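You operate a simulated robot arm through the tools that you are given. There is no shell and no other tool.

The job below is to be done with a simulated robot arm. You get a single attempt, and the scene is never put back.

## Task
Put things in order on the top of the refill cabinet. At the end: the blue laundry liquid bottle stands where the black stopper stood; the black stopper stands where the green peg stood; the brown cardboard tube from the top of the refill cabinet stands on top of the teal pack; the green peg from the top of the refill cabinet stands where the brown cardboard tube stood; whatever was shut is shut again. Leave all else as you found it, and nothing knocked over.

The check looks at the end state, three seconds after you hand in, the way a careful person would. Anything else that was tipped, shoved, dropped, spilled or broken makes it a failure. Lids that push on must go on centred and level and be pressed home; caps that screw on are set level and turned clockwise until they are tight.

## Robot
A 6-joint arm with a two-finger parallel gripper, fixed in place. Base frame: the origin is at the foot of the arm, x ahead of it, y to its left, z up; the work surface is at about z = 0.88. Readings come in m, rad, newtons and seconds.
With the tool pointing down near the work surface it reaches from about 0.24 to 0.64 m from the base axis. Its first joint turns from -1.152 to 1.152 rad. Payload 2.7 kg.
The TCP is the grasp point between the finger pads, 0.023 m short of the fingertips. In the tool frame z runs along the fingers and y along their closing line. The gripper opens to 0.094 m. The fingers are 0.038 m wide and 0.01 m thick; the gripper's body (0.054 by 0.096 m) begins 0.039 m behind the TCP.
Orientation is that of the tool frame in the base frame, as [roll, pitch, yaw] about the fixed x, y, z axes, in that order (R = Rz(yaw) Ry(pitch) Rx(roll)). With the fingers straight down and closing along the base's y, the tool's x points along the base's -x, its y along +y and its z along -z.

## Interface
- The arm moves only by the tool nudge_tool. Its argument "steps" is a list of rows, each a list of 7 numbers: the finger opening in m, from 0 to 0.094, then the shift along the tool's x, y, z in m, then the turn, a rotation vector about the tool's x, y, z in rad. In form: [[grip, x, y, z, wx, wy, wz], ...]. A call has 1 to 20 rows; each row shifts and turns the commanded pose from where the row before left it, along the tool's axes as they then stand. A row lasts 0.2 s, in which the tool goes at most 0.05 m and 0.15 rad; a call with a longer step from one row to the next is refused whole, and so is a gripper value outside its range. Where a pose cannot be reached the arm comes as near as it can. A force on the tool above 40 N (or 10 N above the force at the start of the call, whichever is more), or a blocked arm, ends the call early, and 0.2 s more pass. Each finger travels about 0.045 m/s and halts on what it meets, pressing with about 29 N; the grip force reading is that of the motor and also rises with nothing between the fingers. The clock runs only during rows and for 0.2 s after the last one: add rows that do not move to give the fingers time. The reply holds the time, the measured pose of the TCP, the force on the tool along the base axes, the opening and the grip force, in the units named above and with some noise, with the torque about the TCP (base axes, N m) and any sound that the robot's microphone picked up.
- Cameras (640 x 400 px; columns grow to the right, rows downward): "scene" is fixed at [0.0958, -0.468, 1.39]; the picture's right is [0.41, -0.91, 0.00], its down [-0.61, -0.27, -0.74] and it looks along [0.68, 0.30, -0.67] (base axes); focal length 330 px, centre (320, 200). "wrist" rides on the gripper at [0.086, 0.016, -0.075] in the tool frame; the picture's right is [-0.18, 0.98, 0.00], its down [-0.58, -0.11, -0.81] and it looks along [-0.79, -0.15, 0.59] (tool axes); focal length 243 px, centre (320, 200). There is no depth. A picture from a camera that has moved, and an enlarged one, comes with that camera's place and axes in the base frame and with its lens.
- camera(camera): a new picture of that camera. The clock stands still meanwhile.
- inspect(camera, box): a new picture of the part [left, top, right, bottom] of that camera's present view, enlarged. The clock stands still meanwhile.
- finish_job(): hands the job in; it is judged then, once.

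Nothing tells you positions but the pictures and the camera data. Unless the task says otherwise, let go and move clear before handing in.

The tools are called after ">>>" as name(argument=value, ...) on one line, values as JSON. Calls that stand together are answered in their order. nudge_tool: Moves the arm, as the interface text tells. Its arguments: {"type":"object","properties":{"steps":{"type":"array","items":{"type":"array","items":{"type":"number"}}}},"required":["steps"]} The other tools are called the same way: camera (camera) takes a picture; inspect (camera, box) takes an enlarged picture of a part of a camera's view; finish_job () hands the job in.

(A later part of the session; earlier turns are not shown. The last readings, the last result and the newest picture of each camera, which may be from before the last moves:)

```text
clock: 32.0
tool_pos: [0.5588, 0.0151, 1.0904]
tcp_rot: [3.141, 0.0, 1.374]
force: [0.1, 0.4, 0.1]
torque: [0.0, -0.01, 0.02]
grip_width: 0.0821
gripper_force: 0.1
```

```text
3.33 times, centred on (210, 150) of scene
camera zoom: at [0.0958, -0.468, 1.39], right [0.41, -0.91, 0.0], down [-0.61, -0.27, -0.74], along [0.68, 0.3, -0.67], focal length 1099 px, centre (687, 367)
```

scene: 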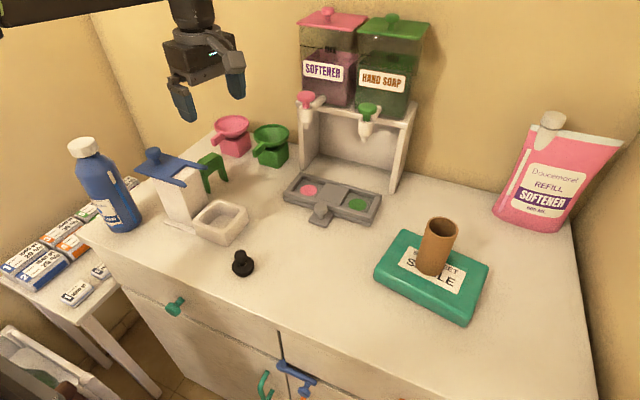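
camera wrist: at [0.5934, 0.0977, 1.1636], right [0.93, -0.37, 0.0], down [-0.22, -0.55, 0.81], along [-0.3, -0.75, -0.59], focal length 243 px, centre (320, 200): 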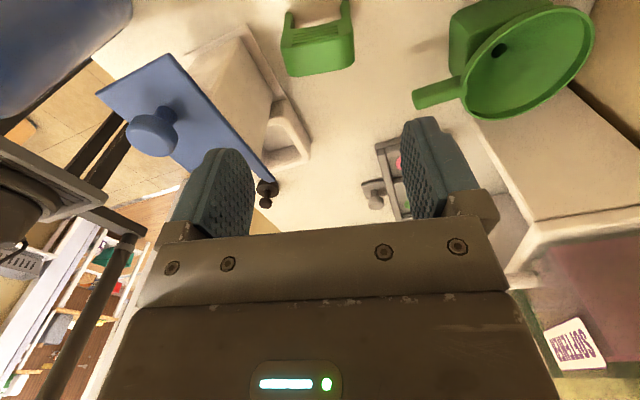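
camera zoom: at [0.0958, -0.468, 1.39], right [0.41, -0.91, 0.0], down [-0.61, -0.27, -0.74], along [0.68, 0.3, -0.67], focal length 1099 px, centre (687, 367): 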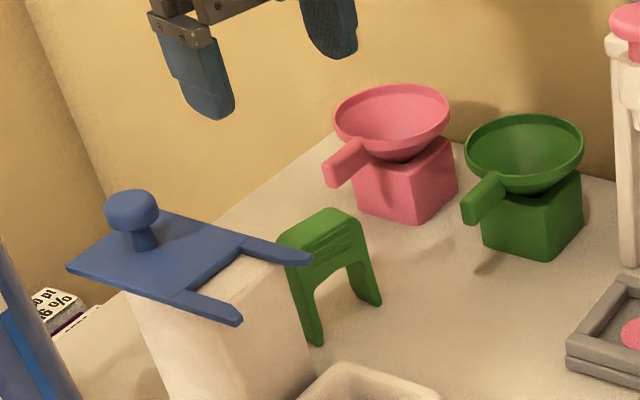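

>>> inspect(camera="wrist", box=[260, 0, 380, 90])

```text
4.44 times, centred on (320, 45) of wrist
camera zoom: at [0.5934, 0.0977, 1.1636], right [0.93, -0.37, 0.0], down [-0.22, -0.55, 0.81], along [-0.3, -0.75, -0.59], focal length 1078 px, centre (320, 889)
```

zoom: 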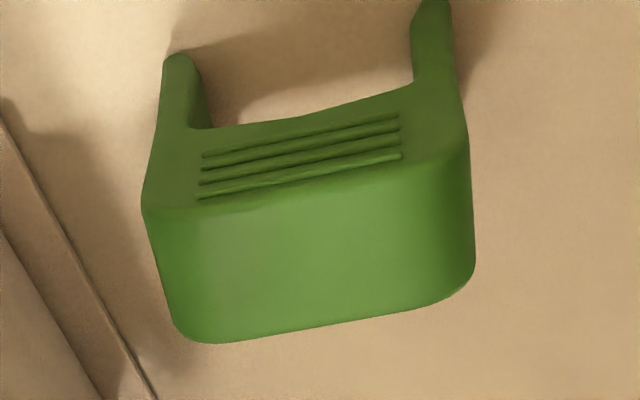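

The top of the peg measures out centred at (0.559, 0.015) with an angle of -0.21 rad, right under the TCP. Descending with the fingers straddling it.

>>> nudge_tool(steps=[[0.082, 0, 0, 0.04, 0, 0, 0], [0.082, 0, 0, 0.04, 0, 0, 0], [0.082, 0, 0, 0.03, 0, 0, 0], [0.082, 0, 0, 0, 0, 0, 0]])

>>> camera(camera="wrist")

>>> inspect(camera="scene", box=[130, 90, 290, 210])

```text
clock: 33.0
tool_pos: [0.5582, 0.0138, 0.9797]
tcp_rot: [3.14, 0.0, 1.373]
force: [-0.5, 0.6, -0.1]
torque: [0.03, 0.01, 0.03]
grip_width: 0.082
gripper_force: 0.0
```

```text
taken
camera wrist: at [0.5919, 0.0969, 1.0528], right [0.93, -0.37, 0.0], down [-0.22, -0.55, 0.81], along [-0.3, -0.75, -0.59], focal length 243 px, centre (320, 200)
```

wrist: 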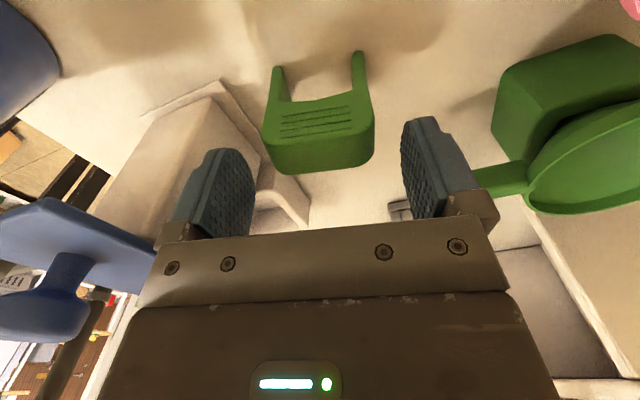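

```text
3.33 times, centred on (210, 150) of scene
camera zoom: at [0.0958, -0.468, 1.39], right [0.41, -0.91, 0.0], down [-0.61, -0.27, -0.74], along [0.68, 0.3, -0.67], focal length 1099 px, centre (687, 367)
```

zoom: 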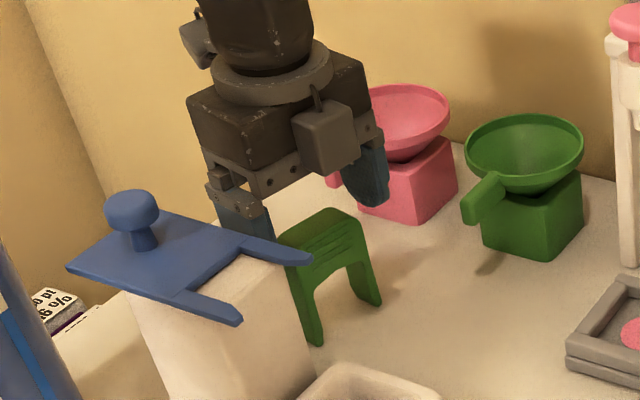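

The peg is centred between the fingers and everything is clear. Going the last 5 cm down and closing.

>>> nudge_tool(steps=[[0.082, 0, 0, 0.025, 0, 0, 0], [0.082, 0, 0, 0.024, 0, 0, 0], [0.082, 0, 0, 0, 0, 0, 0]])

>>> camera(camera="wrist")

>>> inspect(camera="scene", box=[130, 90, 290, 210])

```text
clock: 33.8
tool_pos: [0.5594, 0.0141, 0.9321]
tcp_rot: [3.142, -0.001, 1.374]
force: [0.4, 0.2, -0.1]
torque: [0.04, 0.0, 0.03]
grip_width: 0.082
gripper_force: 0.1
```

```text
taken
camera wrist: at [0.5931, 0.0965, 1.0043], right [0.93, -0.37, 0.0], down [-0.22, -0.55, 0.81], along [-0.3, -0.75, -0.59], focal length 243 px, centre (320, 200)
```

wrist: 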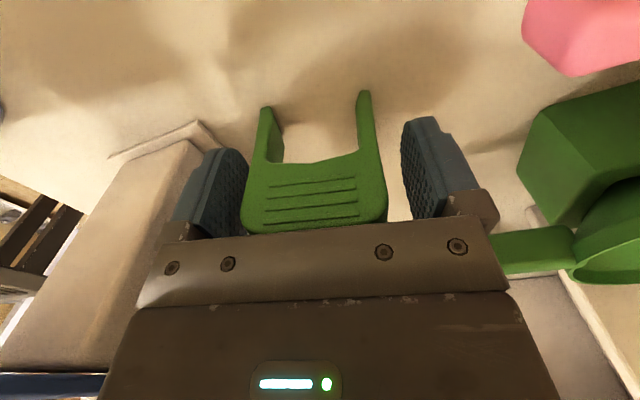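

```text
3.33 times, centred on (210, 150) of scene
camera zoom: at [0.0958, -0.468, 1.39], right [0.41, -0.91, 0.0], down [-0.61, -0.27, -0.74], along [0.68, 0.3, -0.67], focal length 1099 px, centre (687, 367)
```

zoom: 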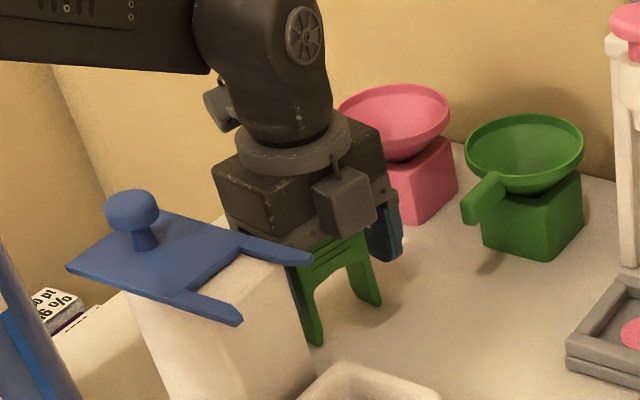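

>>> nudge_tool(steps=[[0.07, 0, 0, 0, 0, 0, 0], [0.06, 0, 0, 0, 0, 0, 0], [0.05, 0, 0, 0, 0, 0, 0], [0.04, 0, 0, 0, 0, 0, 0], [0.04, 0, 0, 0, 0, 0, 0]])

>>> camera(camera="wrist")

>>> inspect(camera="scene", box=[130, 90, 290, 210])

```text
clock: 35.0
tool_pos: [0.5584, 0.0134, 0.9311]
tcp_rot: [3.141, 0.0, 1.375]
force: [-0.1, -1.2, 0.2]
torque: [0.01, -0.01, -0.01]
grip_width: 0.0589
gripper_force: 28.8
```

```text
taken
camera wrist: at [0.5931, 0.0966, 1.0046], right [0.93, -0.37, 0.0], down [-0.22, -0.55, 0.81], along [-0.3, -0.75, -0.59], focal length 243 px, centre (320, 200)
```

wrist: 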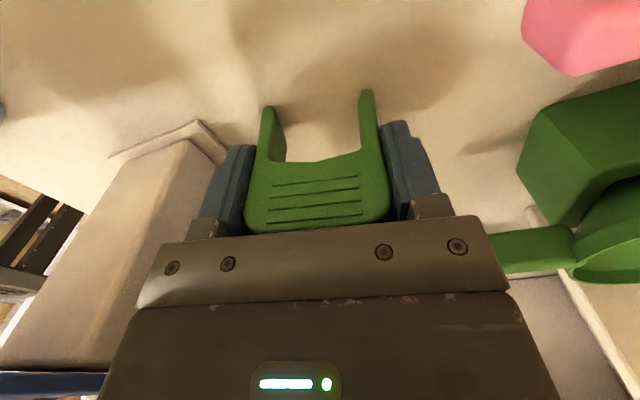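

```text
3.33 times, centred on (210, 150) of scene
camera zoom: at [0.0958, -0.468, 1.39], right [0.41, -0.91, 0.0], down [-0.61, -0.27, -0.74], along [0.68, 0.3, -0.67], focal length 1099 px, centre (687, 367)
```

zoom: 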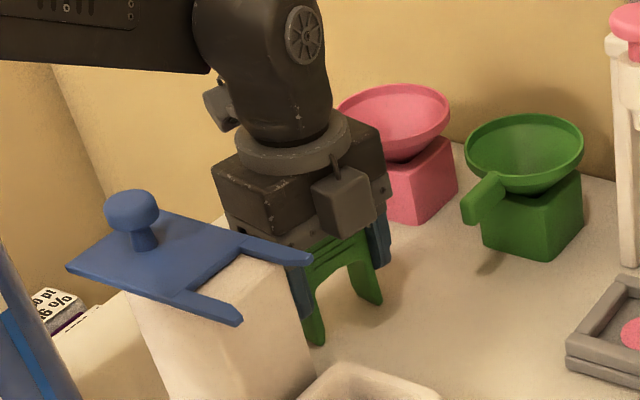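

The peg is held (0.059 m wide). Lifting straight up to clear the fork, slowly at first.

>>> nudge_tool(steps=[[0.04, 0, 0, -0.01, 0, 0, 0], [0.04, 0, 0, -0.02, 0, 0, 0], [0.04, 0, 0, -0.02, 0, 0, 0], [0.04, 0, 0, 0, 0, 0, 0]])

>>> camera(camera="wrist")

```text
clock: 36.0
tool_pos: [0.5591, 0.0137, 0.9814]
tcp_rot: [-3.141, 0.0, 1.372]
force: [0.5, -0.3, -0.4]
torque: [0.01, 0.0, -0.01]
grip_width: 0.0589
gripper_force: 29.1
```

```text
taken
camera wrist: at [0.5924, 0.0964, 1.0539], right [0.93, -0.37, 0.0], down [-0.22, -0.55, 0.81], along [-0.3, -0.75, -0.59], focal length 243 px, centre (320, 200)
```

wrist: 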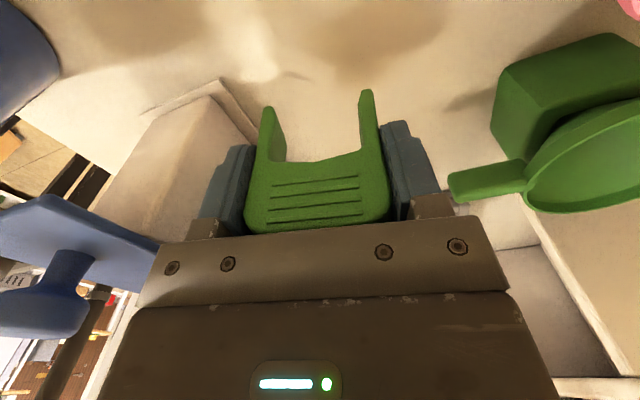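

The peg is steady in the grip. Up to z = 1.13 and across to where the tube stood (0.433, -0.283).

>>> nudge_tool(steps=[[0.04, 0, 0, -0.0375, 0, 0, 0], [0.04, 0, 0, -0.0375, 0, 0, 0], [0.04, 0, 0, -0.0375, 0, 0, 0], [0.04, 0, 0, -0.0375, 0, 0, 0], [0.04, -0.04516, -0.00934, 0, 0, 0, 0], [0.04, -0.04516, -0.00934, 0, 0, 0, 0], [0.04, -0.04516, -0.00934, 0, 0, 0, 0], [0.04, -0.04516, -0.00934, 0, 0, 0, 0], [0.04, -0.04516, -0.00934, 0, 0, 0, 0], [0.04, -0.04516, -0.00934, 0, 0, 0, 0], [0.04, -0.04516, -0.00934, 0, 0, 0, 0], [0.04, 0, 0, 0, 0, 0, 0]])

>>> camera(camera="scene")

>>> camera(camera="wrist")

```text
clock: 38.6
tool_pos: [0.4326, -0.2843, 1.131]
tcp_rot: [3.14, 0.0, 1.373]
force: [0.3, 0.1, -0.5]
torque: [0.03, 0.04, 0.02]
grip_width: 0.0591
gripper_force: 28.7
```

```text
taken
```

scene: 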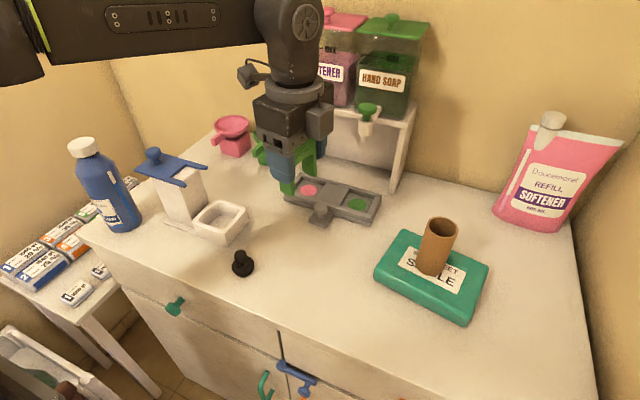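

```text
taken
camera wrist: at [0.4671, -0.2005, 1.2042], right [0.93, -0.37, 0.0], down [-0.22, -0.55, 0.81], along [-0.3, -0.75, -0.59], focal length 243 px, centre (320, 200)
```

wrist: 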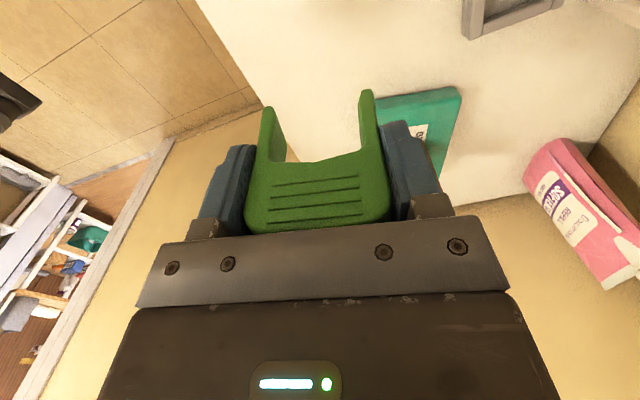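

>>> nudge_tool(steps=[[0.04, 0, 0, 0.045, 0, 0, 0], [0.04, 0, 0, 0.045, 0, 0, 0], [0.04, 0, 0, 0.045, 0, 0, 0], [0.04, 0, 0, 0.04, 0, 0, 0], [0.04, 0, 0, 0.01, 0, 0, 0], [0.04, 0, 0, 0, 0, 0, 0]])

>>> inspect(camera="scene", box=[200, 140, 400, 290])

>>> camera(camera="wrist")

```text
clock: 40.0
tool_pos: [0.4333, -0.2833, 0.9458]
tcp_rot: [-3.141, 0.001, 1.373]
force: [-0.7, -0.4, -0.3]
torque: [0.0, -0.02, 0.0]
grip_width: 0.0591
gripper_force: 29.0
```

```text
2.67 times, centred on (300, 215) of scene
camera zoom: at [0.0958, -0.468, 1.39], right [0.41, -0.91, 0.0], down [-0.61, -0.27, -0.74], along [0.68, 0.3, -0.67], focal length 879 px, centre (373, 160)
```

zoom: 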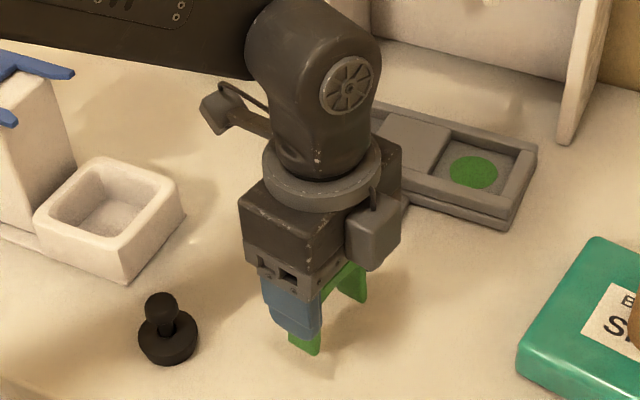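

```text
taken
camera wrist: at [0.4673, -0.2005, 1.0184], right [0.93, -0.37, 0.0], down [-0.22, -0.55, 0.81], along [-0.3, -0.75, -0.59], focal length 243 px, centre (320, 200)
```

wrist: 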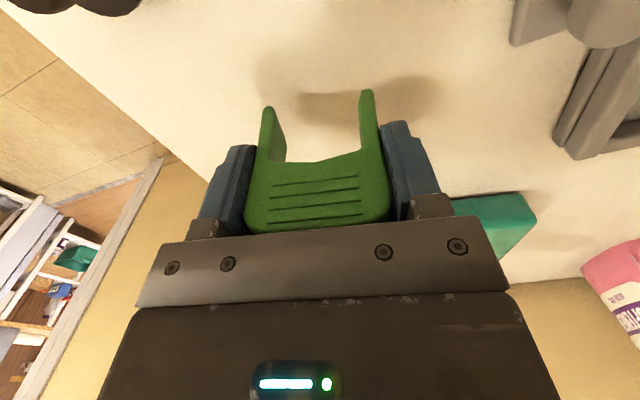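

Feet are about 1.4 cm above the top. Lowering gently to contact.

>>> nudge_tool(steps=[[0.04, 0, 0, 0.005, 0, 0, 0], [0.04, 0, 0, 0.005, 0, 0, 0], [0.04, 0, 0, 0.002, 0, 0, 0], [0.04, 0, 0, 0, 0, 0, 0]])

```text
clock: 41.0
tool_pos: [0.4334, -0.2828, 0.9331]
tcp_rot: [-3.14, -0.001, 1.373]
force: [-0.2, -0.3, -0.3]
torque: [0.03, 0.02, -0.02]
grip_width: 0.059
gripper_force: 29.2
```

>>> nudge_tool(steps=[[0.04, 0, 0, 0.001, 0, 0, 0], [0.04, 0, 0, 0.001, 0, 0, 0], [0.04, 0, 0, 0, 0, 0, 0]])

```text
clock: 41.8
tool_pos: [0.4335, -0.2831, 0.9311]
tcp_rot: [3.141, -0.001, 1.374]
force: [0.0, 0.4, -0.2]
torque: [0.0, -0.02, -0.02]
grip_width: 0.0591
gripper_force: 28.8
```

>>> nudge_tool(steps=[[0.04, 0, 0, 0.001, 0, 0, 0], [0.04, 0, 0, 0, 0, 0, 0]])

```text
clock: 42.4
tool_pos: [0.4328, -0.2831, 0.933]
tcp_rot: [3.141, 0.002, 1.375]
force: [-1.1, 0.2, 7.3]
torque: [0.09, 0.2, -0.01]
grip_width: 0.0589
gripper_force: 29.1
```

Contact with about 7 N: the feet are down. Opening, then going straight up.

>>> nudge_tool(steps=[[0.062, 0, 0, 0, 0, 0, 0], [0.068, 0, 0, 0, 0, 0, 0], [0.082, 0, 0, 0, 0, 0, 0], [0.082, 0, 0, 0, 0, 0, 0]])

>>> camera(camera="wrist")

```text
clock: 43.4
tool_pos: [0.4333, -0.2842, 0.9311]
tcp_rot: [-3.141, 0.001, 1.374]
force: [0.5, 1.2, -0.6]
torque: [0.01, 0.03, -0.01]
grip_width: 0.0823
gripper_force: 0.0
```

```text
taken
camera wrist: at [0.467, -0.2007, 1.0039], right [0.93, -0.37, 0.0], down [-0.22, -0.55, 0.81], along [-0.3, -0.75, -0.59], focal length 243 px, centre (320, 200)
```

wrist: 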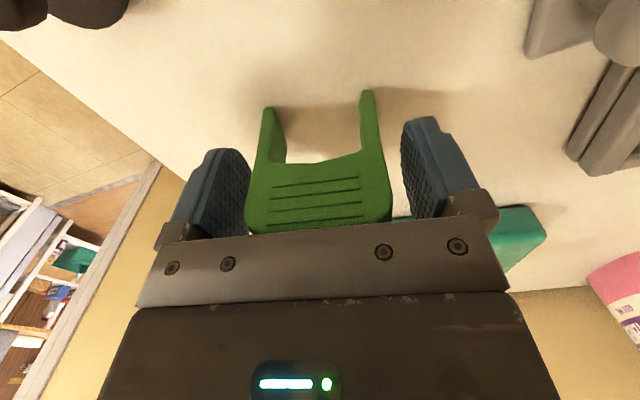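

>>> nudge_tool(steps=[[0.082, 0, 0, -0.02, 0, 0, 0], [0.082, 0, 0, -0.04, 0, 0, 0], [0.082, 0, 0, -0.045, 0, 0, 0], [0.082, 0, 0, -0.045, 0, 0, 0], [0.082, 0, 0, 0, 0, 0, 0]])

>>> camera(camera="wrist")

>>> camera(camera="scene")

```text
clock: 44.6
tool_pos: [0.4344, -0.2841, 1.0813]
tcp_rot: [3.141, 0.0, 1.374]
force: [0.0, 0.2, -0.2]
torque: [-0.04, 0.0, 0.0]
grip_width: 0.0819
gripper_force: 0.1
```

```text
taken
camera wrist: at [0.468, -0.2, 1.154], right [0.93, -0.37, 0.0], down [-0.22, -0.55, 0.81], along [-0.3, -0.75, -0.59], focal length 243 px, centre (320, 200)
```

wrist: 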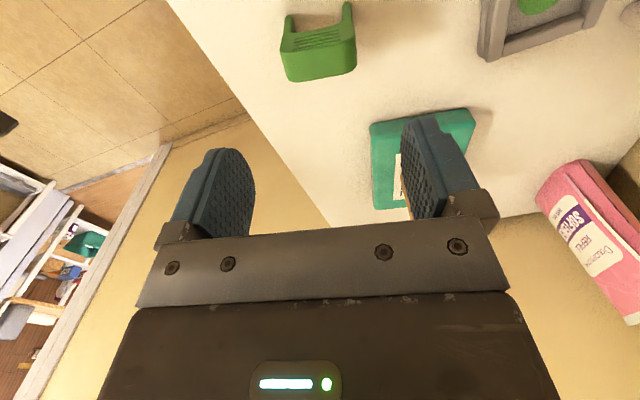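

```text
taken
```

scene: 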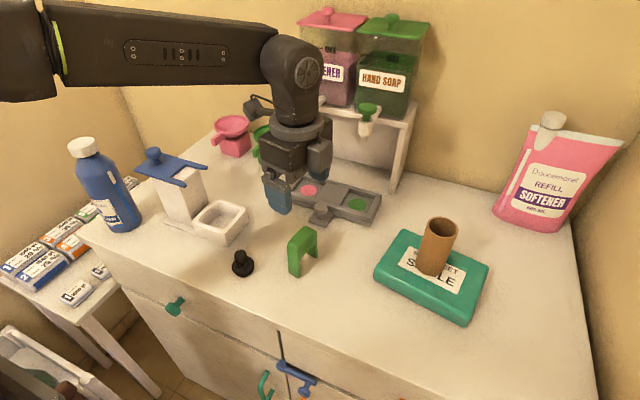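

The peg stands where the tube was. Next the stopper: I'll turn the tool so the camera faces the front, and hover above the stopper.

>>> nudge_tool(steps=[[0.082, 0, 0, 0, 0, 0, -0.1473], [0.082, 0, 0, 0, 0, 0, -0.1473], [0.082, 0, 0, 0, 0, 0, -0.1473], [0.082, 0, 0, 0, 0, 0, -0.1473], [0.082, 0, 0, 0, 0, 0, -0.1473], [0.082, 0, 0, 0, 0, 0, -0.1473], [0.082, 0, 0, 0, 0, 0, -0.1473], [0.082, 0, 0, 0, 0, 0, -0.1473], [0.082, 0, 0, 0, 0, 0, -0.1473], [0.07, 0, 0, 0, 0, 0, -0.1473], [0.06, 0, 0, 0, 0, 0, -0.1473], [0.06, 0, 0, 0, 0, 0, -0.1473], [0.06, 0.0188, 0.034, 0, 0, 0, 0], [0.06, 0.0188, 0.034, 0, 0, 0, 0], [0.06, 0.0188, 0.034, 0, 0, 0, 0], [0.06, 0, 0, 0.04, 0, 0, 0], [0.06, 0, 0, 0, 0, 0, 0]])

>>> camera(camera="wrist")

>>> camera(camera="scene")

```text
clock: 48.2
tool_pos: [0.3771, -0.1806, 1.0406]
tcp_rot: [3.14, 0.0, -3.141]
force: [-0.1, 1.7, -0.4]
torque: [0.0, -0.02, -0.02]
grip_width: 0.0602
gripper_force: 0.2
```

```text
taken
camera wrist: at [0.2905, -0.1638, 1.1132], right [0.18, 0.98, 0.0], down [0.58, -0.11, 0.81], along [0.79, -0.15, -0.59], focal length 243 px, centre (320, 200)
```

wrist: 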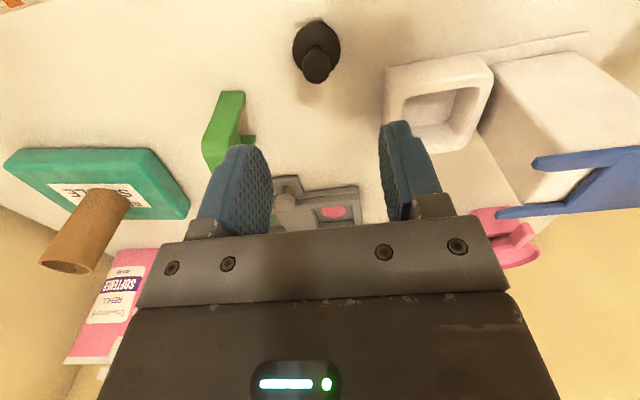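

```text
taken
```

scene: 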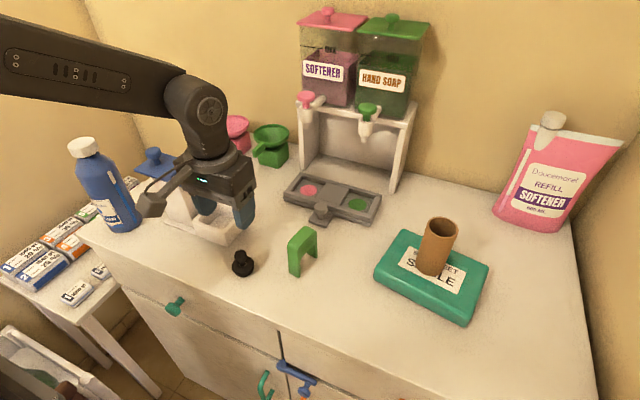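

>>> inspect(camera="wrist", box=[276, 5, 356, 95])

>>> inspect(camera="scene", box=[215, 235, 265, 285])

```text
4.44 times, centred on (316, 50) of wrist
camera zoom: at [0.2905, -0.1638, 1.1132], right [0.18, 0.98, 0.0], down [0.58, -0.11, 0.81], along [0.79, -0.15, -0.59], focal length 1078 px, centre (338, 867)
```

zoom: 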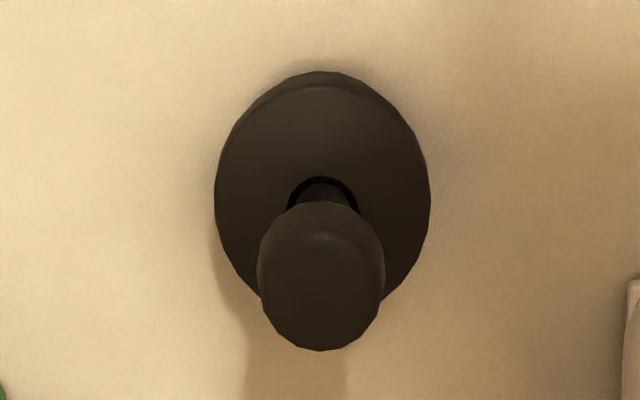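

```text
8.00 times, centred on (240, 260) of scene
camera zoom: at [0.0958, -0.468, 1.39], right [0.41, -0.91, 0.0], down [-0.61, -0.27, -0.74], along [0.68, 0.3, -0.67], focal length 2637 px, centre (960, -280)
```

zoom: 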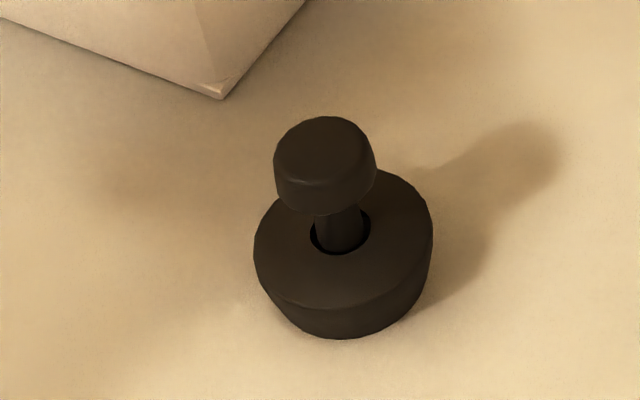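

The stopper axis is at about (0.3755, -0.183); its knob spans roughly z = 0.911 to 0.929 above a disc topped at 0.90. I'll shift 2–3 mm and descend so the fingertips end just above the disc.

>>> nudge_tool(steps=[[0.06, 0.0015, -0.0025, 0.04, 0, 0, 0], [0.06, 0, 0, 0.035, 0, 0, 0], [0.06, 0, 0, 0.02, 0, 0, 0], [0.06, 0, 0, 0, 0, 0, 0]])

>>> camera(camera="wrist")

>>> inspect(camera="scene", box=[180, 195, 300, 285])

```text
clock: 49.2
tool_pos: [0.3743, -0.1836, 0.9442]
tcp_rot: [-3.141, 0.001, 3.141]
force: [0.3, -0.7, 0.0]
torque: [0.03, 0.01, -0.02]
grip_width: 0.0602
gripper_force: 0.0
```

```text
taken
camera wrist: at [0.2892, -0.1663, 1.0175], right [0.18, 0.98, 0.0], down [0.58, -0.11, 0.81], along [0.79, -0.15, -0.59], focal length 243 px, centre (320, 200)
```

wrist: 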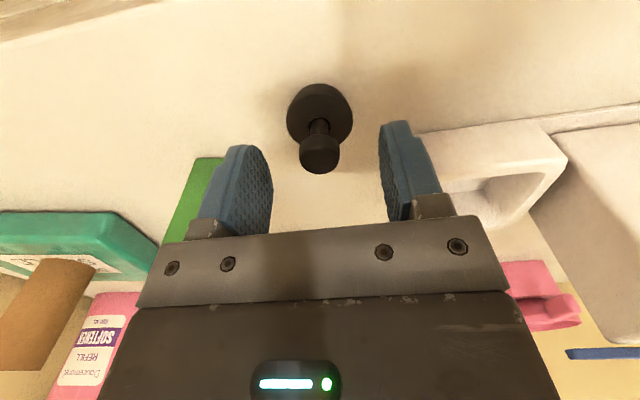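

```text
4.44 times, centred on (240, 240) of scene
camera zoom: at [0.0958, -0.468, 1.39], right [0.41, -0.91, 0.0], down [-0.61, -0.27, -0.74], along [0.68, 0.3, -0.67], focal length 1465 px, centre (676, 22)
```

zoom: 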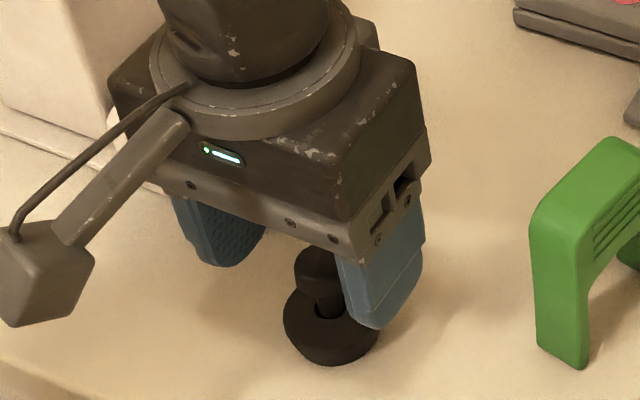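

The knob is right under the TCP. Down 1.6 cm more, then close.

>>> nudge_tool(steps=[[0.06, 0, 0, 0.008, 0, 0, 0], [0.06, 0, 0, 0.008, 0, 0, 0], [0.06, 0, 0, 0, 0, 0, 0]])

>>> inspect(camera="wrist", box=[200, 60, 440, 260])

>>> inspect(camera="scene", box=[180, 195, 300, 285])

```text
clock: 50.0
tool_pos: [0.3744, -0.185, 0.9282]
tcp_rot: [3.14, 0.001, 3.139]
force: [0.0, -0.4, 0.7]
torque: [0.0, -0.05, 0.01]
grip_width: 0.06
gripper_force: 0.0
```

```text
2.00 times, centred on (320, 160) of wrist
camera zoom: at [0.2896, -0.1663, 1.0019], right [0.18, 0.98, 0.0], down [0.58, -0.11, 0.81], along [0.79, -0.15, -0.59], focal length 485 px, centre (320, 280)
```

zoom: 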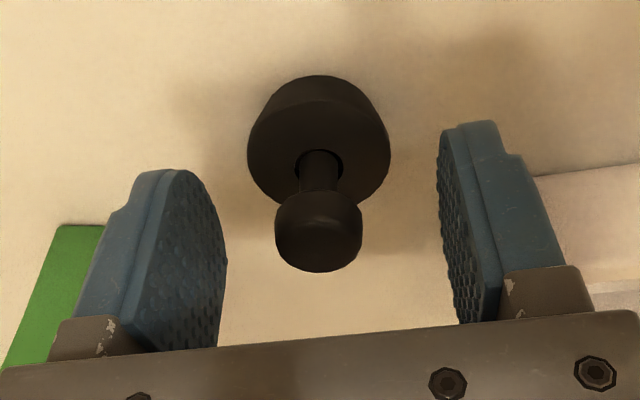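

```text
4.44 times, centred on (240, 240) of scene
camera zoom: at [0.0958, -0.468, 1.39], right [0.41, -0.91, 0.0], down [-0.61, -0.27, -0.74], along [0.68, 0.3, -0.67], focal length 1465 px, centre (676, 22)
```

zoom: 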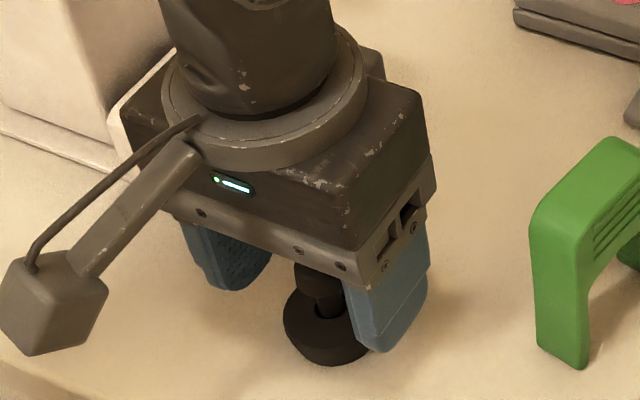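

>>> nudge_tool(steps=[[0.045, 0, 0, 0, 0, 0, 0], [0.03, 0, 0, 0, 0, 0, 0], [0.018, 0, 0, 0, 0, 0, 0], [0.01, 0, 0, 0, 0, 0, 0], [0.01, 0, 0, 0, 0, 0, 0]])

>>> inspect(camera="wrist", box=[200, 60, 440, 260])

>>> inspect(camera="scene", box=[180, 195, 300, 285])

```text
clock: 51.2
tool_pos: [0.3748, -0.1844, 0.9298]
tcp_rot: [-3.14, -0.001, 3.141]
force: [0.5, -0.6, 0.6]
torque: [-0.02, -0.04, 0.01]
grip_width: 0.0215
gripper_force: 29.0
```

```text
2.00 times, centred on (320, 160) of wrist
camera zoom: at [0.2897, -0.1664, 1.0021], right [0.18, 0.98, 0.0], down [0.58, -0.11, 0.81], along [0.79, -0.15, -0.59], focal length 485 px, centre (320, 280)
```

zoom: 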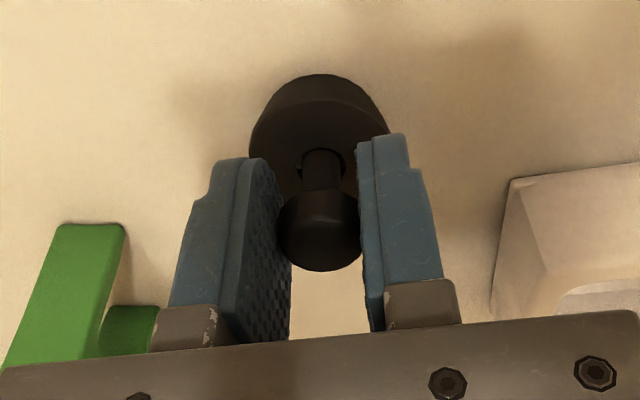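

```text
4.44 times, centred on (240, 240) of scene
camera zoom: at [0.0958, -0.4681, 1.39], right [0.41, -0.91, 0.0], down [-0.61, -0.27, -0.74], along [0.68, 0.3, -0.67], focal length 1465 px, centre (676, 22)
```

zoom: 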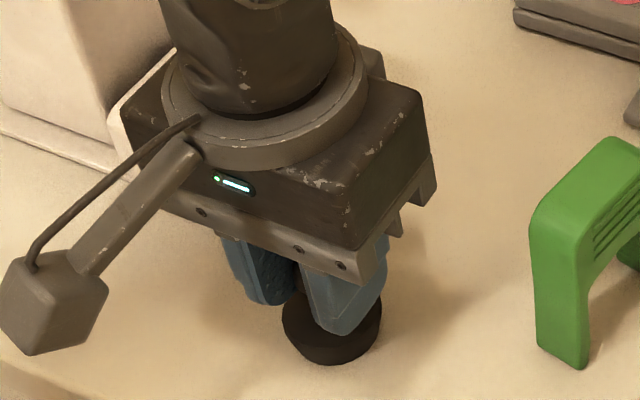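

The knob is gripped at 0.0215 m. Lifting straight up and then turning the tool so the camera will be on the +y side for the peg's old place.

>>> nudge_tool(steps=[[0.01, 0, 0, -0.01, 0, 0, 0], [0.01, 0, 0, -0.02, 0, 0, 0], [0.01, 0, 0, -0.02, 0, 0, 0], [0.01, 0, 0, 0, 0, 0, 0]])

>>> inspect(camera="wrist", box=[200, 60, 440, 260])

>>> inspect(camera="scene", box=[180, 195, 300, 285])

```text
clock: 52.2
tool_pos: [0.3765, -0.1853, 0.9792]
tcp_rot: [-3.139, 0.001, 3.139]
force: [0.3, 0.6, -0.7]
torque: [-0.01, 0.01, -0.01]
grip_width: 0.0214
gripper_force: 29.1
```

```text
2.00 times, centred on (320, 160) of wrist
camera zoom: at [0.2899, -0.167, 1.0524], right [0.19, 0.98, 0.0], down [0.58, -0.11, 0.81], along [0.79, -0.15, -0.59], focal length 485 px, centre (320, 280)
```

zoom: 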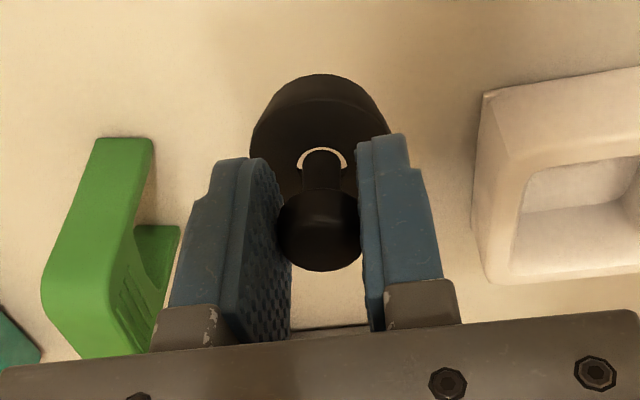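

```text
4.44 times, centred on (240, 240) of scene
camera zoom: at [0.0958, -0.468, 1.39], right [0.41, -0.91, 0.0], down [-0.61, -0.27, -0.74], along [0.68, 0.3, -0.67], focal length 1465 px, centre (676, 22)
```

zoom: 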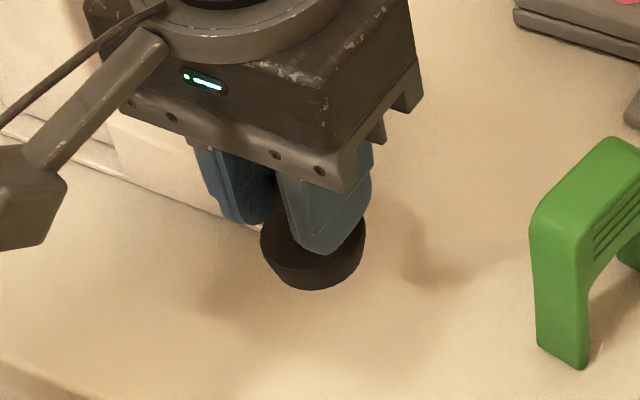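

The whole stopper came up level. Continuing up to z = 1.13 and turning.

>>> nudge_tool(steps=[[0.01, 0, 0, -0.0375, 0, 0, 0], [0.01, 0, 0, -0.0375, 0, 0, 0], [0.01, 0, 0, -0.0375, 0, 0, 0], [0.01, 0, 0, -0.0375, 0, 0, 0], [0.01, 0, 0, 0, 0, 0, 0.1473], [0.01, 0, 0, 0, 0, 0, 0.1473], [0.01, 0, 0, 0, 0, 0, 0.1473], [0.01, 0, 0, 0, 0, 0, 0.1473], [0.01, 0, 0, 0, 0, 0, 0.1473], [0.01, 0, 0, 0, 0, 0, 0.1473], [0.01, 0, 0, 0, 0, 0, 0.1473], [0.01, 0, 0, 0, 0, 0, 0.1473], [0.01, 0, 0, 0, 0, 0, 0.1473], [0.01, 0, 0, 0, 0, 0, 0.1473], [0.01, 0, 0, 0, 0, 0, 0.1473], [0.01, 0, 0, 0, 0, 0, 0.1473], [0.01, 0, 0, 0, 0, 0, 0]])

>>> camera(camera="wrist")

```text
clock: 55.8
tool_pos: [0.3753, -0.183, 1.1295]
tcp_rot: [3.141, 0.001, 1.371]
force: [0.6, 0.2, -0.2]
torque: [-0.01, 0.01, 0.03]
grip_width: 0.0215
gripper_force: 28.9
```

```text
taken
camera wrist: at [0.4093, -0.1012, 1.203], right [0.93, -0.38, 0.0], down [-0.22, -0.55, 0.81], along [-0.3, -0.75, -0.59], focal length 243 px, centre (320, 200)
```

wrist: 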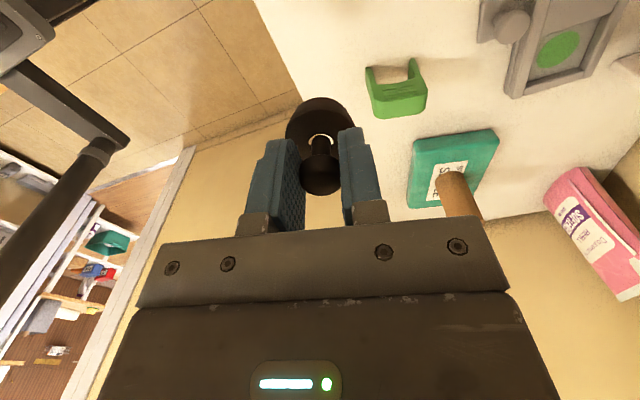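

>>> nudge_tool(steps=[[0.01, 0.0091, 0.0451, 0, 0, 0, 0], [0.01, 0.0091, 0.0451, 0, 0, 0, 0], [0.01, 0.0091, 0.0451, 0, 0, 0, 0], [0.01, 0.0091, 0.0451, 0, 0, 0, 0], [0.01, 0.0388, -0.0078, 0, 0, 0, 0], [0.01, 0.0388, -0.0078, 0, 0, 0, 0], [0.01, 0.0388, -0.0078, 0, 0, 0, 0], [0.01, 0.0388, -0.0078, 0, 0, 0, 0], [0.01, 0.0388, -0.0078, 0, 0, 0, 0], [0.01, 0, 0, 0, 0, 0, 0]])

>>> camera(camera="scene")

>>> camera(camera="wrist")

```text
clock: 58.0
tool_pos: [0.5594, 0.015, 1.1325]
tcp_rot: [3.14, 0.0, 1.372]
force: [0.7, -0.8, -0.3]
torque: [0.0, -0.01, -0.01]
grip_width: 0.0213
gripper_force: 28.8
```

```text
taken
```

scene: 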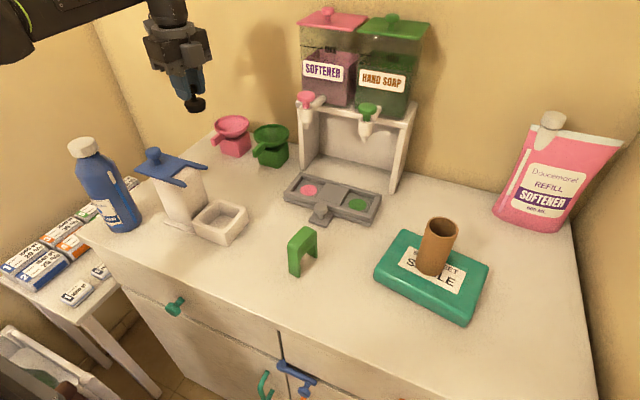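

```text
taken
camera wrist: at [0.5934, 0.0978, 1.204], right [0.93, -0.37, 0.0], down [-0.22, -0.55, 0.81], along [-0.3, -0.75, -0.59], focal length 243 px, centre (320, 200)
```

wrist: 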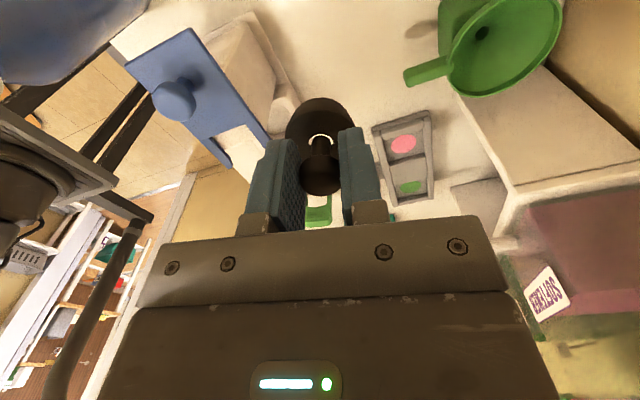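

Above the peg's old place at (0.559, 0.015). Descending 19 cm, then feeling for contact.

>>> nudge_tool(steps=[[0.01, 0, 0, 0.045, 0, 0, 0], [0.01, 0, 0, 0.045, 0, 0, 0], [0.01, 0, 0, 0.045, 0, 0, 0], [0.01, 0, 0, 0.035, 0, 0, 0], [0.01, 0, 0, 0.018, 0, 0, 0], [0.01, 0, 0, 0, 0, 0, 0]])

>>> inspect(camera="scene", box=[130, 90, 290, 210])

>>> camera(camera="wrist")

```text
clock: 59.4
tool_pos: [0.5584, 0.0135, 0.9429]
tcp_rot: [3.14, 0.0, 1.373]
force: [0.6, -0.6, 0.0]
torque: [0.0, -0.01, 0.02]
grip_width: 0.0215
gripper_force: 29.0
```

```text
3.33 times, centred on (210, 150) of scene
camera zoom: at [0.0958, -0.468, 1.39], right [0.41, -0.91, 0.0], down [-0.61, -0.27, -0.74], along [0.68, 0.3, -0.67], focal length 1099 px, centre (687, 367)
```

zoom: 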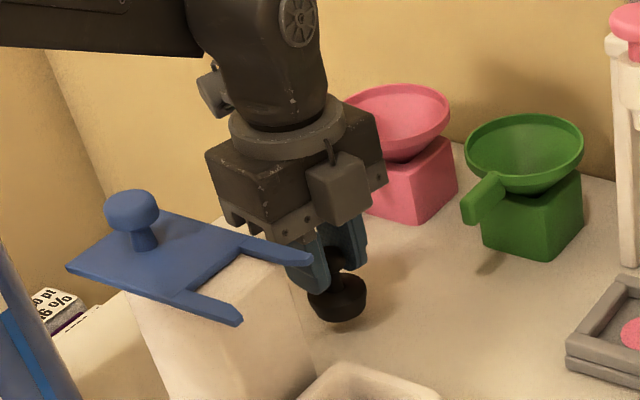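

```text
taken
camera wrist: at [0.5923, 0.0969, 1.0157], right [0.93, -0.37, 0.0], down [-0.22, -0.55, 0.81], along [-0.3, -0.75, -0.59], focal length 243 px, centre (320, 200)
```

wrist: 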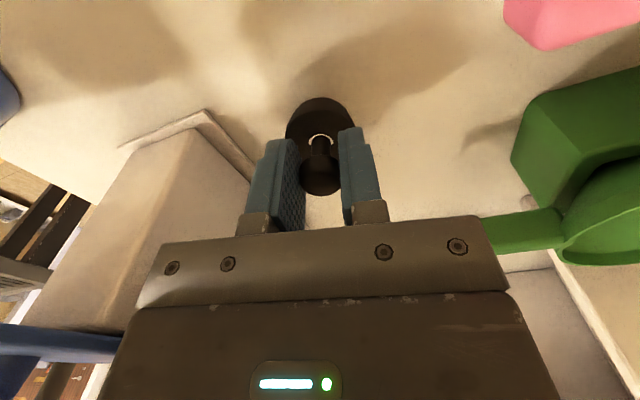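

>>> nudge_tool(steps=[[0.01, 0, 0, 0.006, 0, 0, 0], [0.01, 0, 0, 0.004, 0, 0, 0], [0.01, 0, 0, 0, 0, 0, 0]])

```text
clock: 60.2
tool_pos: [0.5592, 0.0129, 0.9329]
tcp_rot: [-3.141, -0.001, 1.373]
force: [0.7, 0.1, -1.3]
torque: [0.03, -0.01, 0.0]
grip_width: 0.0213
gripper_force: 29.3
```

>>> nudge_tool(steps=[[0.01, 0, 0, 0.0015, 0, 0, 0], [0.01, 0, 0, 0.001, 0, 0, 0], [0.01, 0, 0, 0, 0, 0, 0]])

```text
clock: 61.0
tool_pos: [0.5587, 0.0134, 0.9289]
tcp_rot: [3.141, 0.001, 1.372]
force: [-0.3, 0.2, -0.3]
torque: [-0.03, 0.02, 0.01]
grip_width: 0.0212
gripper_force: 28.9
```

>>> nudge_tool(steps=[[0.01, 0, 0, 0.001, 0, 0, 0], [0.01, 0, 0, 0, 0, 0, 0]])

```text
clock: 61.6
tool_pos: [0.5582, 0.0145, 0.9282]
tcp_rot: [3.14, -0.001, 1.376]
force: [-2.4, -0.2, 3.3]
torque: [0.0, 0.1, -0.04]
grip_width: 0.0213
gripper_force: 29.1
```

Light contact (3 N). Opening and rising.

>>> nudge_tool(steps=[[0.024, 0, 0, 0, 0, 0, 0], [0.03, 0, 0, 0, 0, 0, 0], [0.045, 0, 0, 0, 0, 0, 0], [0.05, 0, 0, 0, 0, 0, 0], [0.05, 0, 0, 0, 0, 0, 0]])

>>> camera(camera="wrist")

```text
clock: 62.8
tool_pos: [0.5585, 0.0134, 0.9289]
tcp_rot: [3.139, -0.002, 1.375]
force: [0.7, 0.6, 0.7]
torque: [0.03, -0.04, -0.03]
grip_width: 0.0497
gripper_force: 0.0
```

```text
taken
camera wrist: at [0.5934, 0.0969, 1.0015], right [0.93, -0.37, 0.0], down [-0.22, -0.55, 0.81], along [-0.3, -0.75, -0.59], focal length 243 px, centre (320, 200)
```

wrist: 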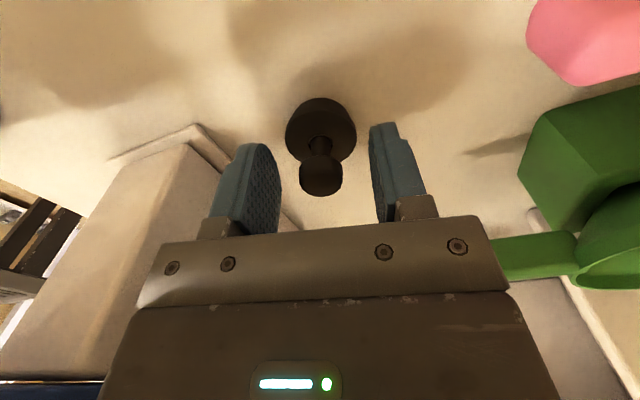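

>>> nudge_tool(steps=[[0.05, 0, 0, -0.02, 0, 0, 0], [0.05, 0, 0, -0.04, 0, 0, 0], [0.05, 0, 0, -0.045, 0, 0, 0], [0.05, 0, 0, -0.045, 0, 0, 0], [0.05, 0, 0, -0.045, 0, 0, 0], [0.05, 0, 0, 0, 0, 0, 0]])

>>> camera(camera="wrist")

>>> inspect(camera="scene", box=[60, 90, 260, 240])

```text
clock: 64.2
tool_pos: [0.5581, 0.0137, 1.1253]
tcp_rot: [3.141, 0.002, 1.373]
force: [-0.6, 0.0, 1.1]
torque: [0.02, 0.0, -0.03]
grip_width: 0.0502
gripper_force: 0.1
```

```text
taken
camera wrist: at [0.5934, 0.0966, 1.1982], right [0.93, -0.37, 0.0], down [-0.22, -0.55, 0.81], along [-0.3, -0.75, -0.59], focal length 243 px, centre (320, 200)
```

wrist: 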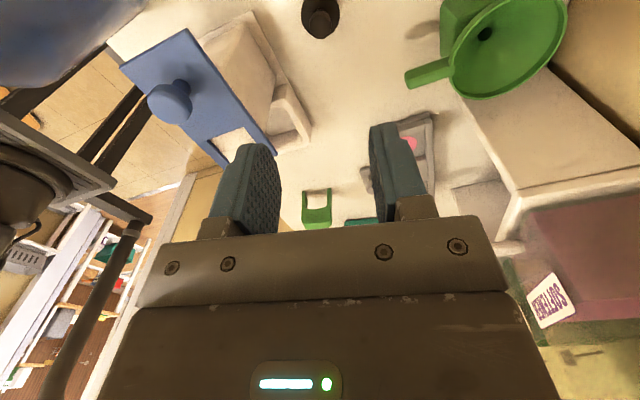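

```text
2.67 times, centred on (160, 165) of scene
camera zoom: at [0.0958, -0.468, 1.39], right [0.41, -0.91, 0.0], down [-0.61, -0.27, -0.74], along [0.68, 0.3, -0.67], focal length 879 px, centre (747, 293)
```

zoom: 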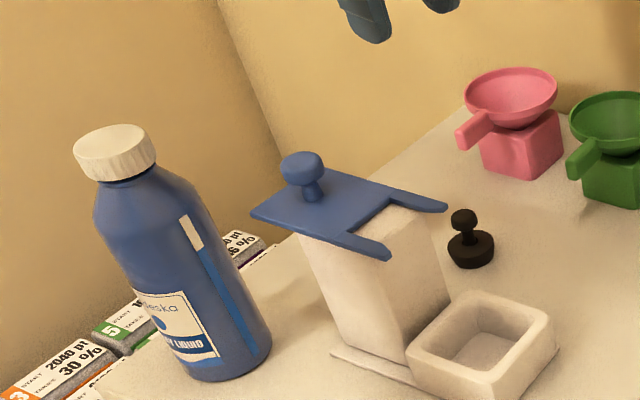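

The stopper stands at the peg's old place. Now for the bottle: rise, turn back to the nominal yaw, open the fingers and hover above it for a close look.

>>> nudge_tool(steps=[[0.06, 0, 0, -0.03, 0, 0, 0], [0.07, 0, 0, 0, 0, 0, -0.1474], [0.08, 0, 0, 0, 0, 0, -0.1474], [0.09, 0, 0, 0, 0, 0, -0.1474], [0.094, 0, 0, 0, 0, 0, -0.1474], [0.094, 0, 0, 0, 0, 0, -0.1474], [0.094, 0, 0, 0, 0, 0, -0.1474], [0.094, 0, 0, 0, 0, 0, -0.1474], [0.094, 0, 0, 0, 0, 0, -0.1474], [0.094, 0, 0, 0, 0, 0, -0.1474], [0.094, 0, 0, 0, 0, 0, -0.1474], [0.094, 0, 0, 0, 0, 0, -0.1474], [0.094, 0, 0, 0, 0, 0, -0.1474], [0.094, 0.0364, 0.0188, -0.009, 0, 0, 0], [0.094, 0.0364, 0.0188, -0.009, 0, 0, 0], [0.094, 0.0364, 0.0188, -0.009, 0, 0, 0], [0.094, 0.0364, 0.0188, -0.009, 0, 0, 0], [0.094, 0.0364, 0.0188, -0.009, 0, 0, 0], [0.094, 0, 0, 0, 0, 0, 0]])

>>> camera(camera="wrist")

>>> camera(camera="scene")

```text
clock: 68.2
tool_pos: [0.3767, 0.108, 1.1978]
tcp_rot: [-3.141, 0.0, -3.139]
force: [-1.0, -0.7, 0.0]
torque: [-0.01, 0.03, 0.01]
grip_width: 0.094
gripper_force: 0.0
```

```text
taken
camera wrist: at [0.2919, 0.1255, 1.2706], right [0.18, 0.98, 0.0], down [0.58, -0.11, 0.81], along [0.79, -0.15, -0.59], focal length 243 px, centre (320, 200)
```

wrist: 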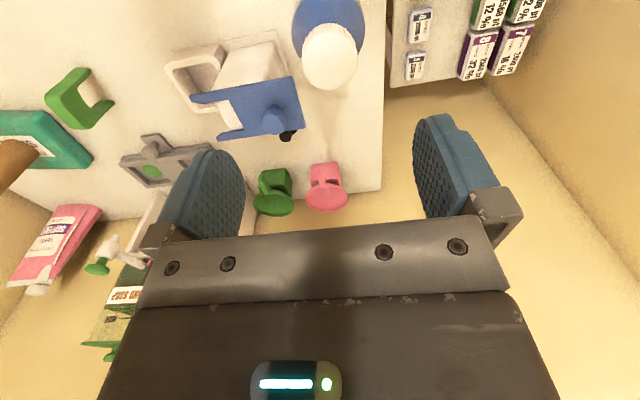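

```text
taken
```

scene: 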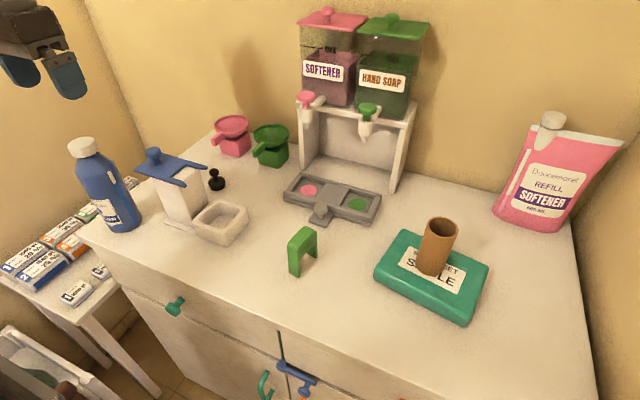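

>>> inspect(camera="wrist", box=[270, 0, 390, 110])

>>> inspect(camera="scene", box=[60, 130, 150, 240])

```text
3.64 times, centred on (330, 55) of wrist
camera zoom: at [0.2919, 0.1255, 1.2706], right [0.18, 0.98, 0.0], down [0.58, -0.11, 0.81], along [0.79, -0.15, -0.59], focal length 882 px, centre (284, 727)
```

zoom: 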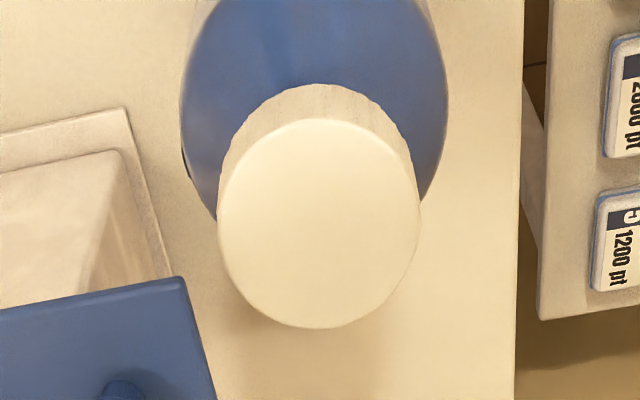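

```text
3.64 times, centred on (105, 185) of scene
camera zoom: at [0.0958, -0.468, 1.39], right [0.41, -0.91, 0.0], down [-0.61, -0.27, -0.74], along [0.68, 0.3, -0.67], focal length 1199 px, centre (1102, 254)
```

zoom: 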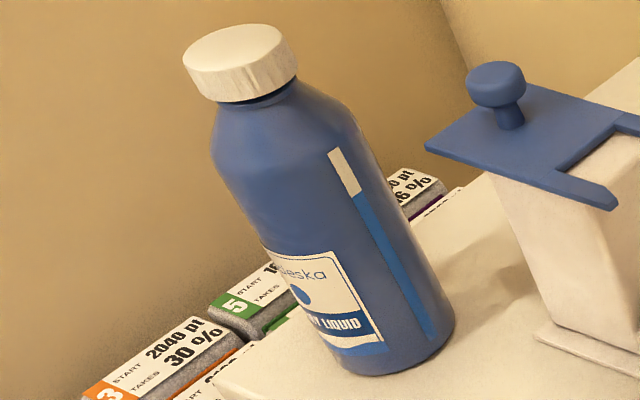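

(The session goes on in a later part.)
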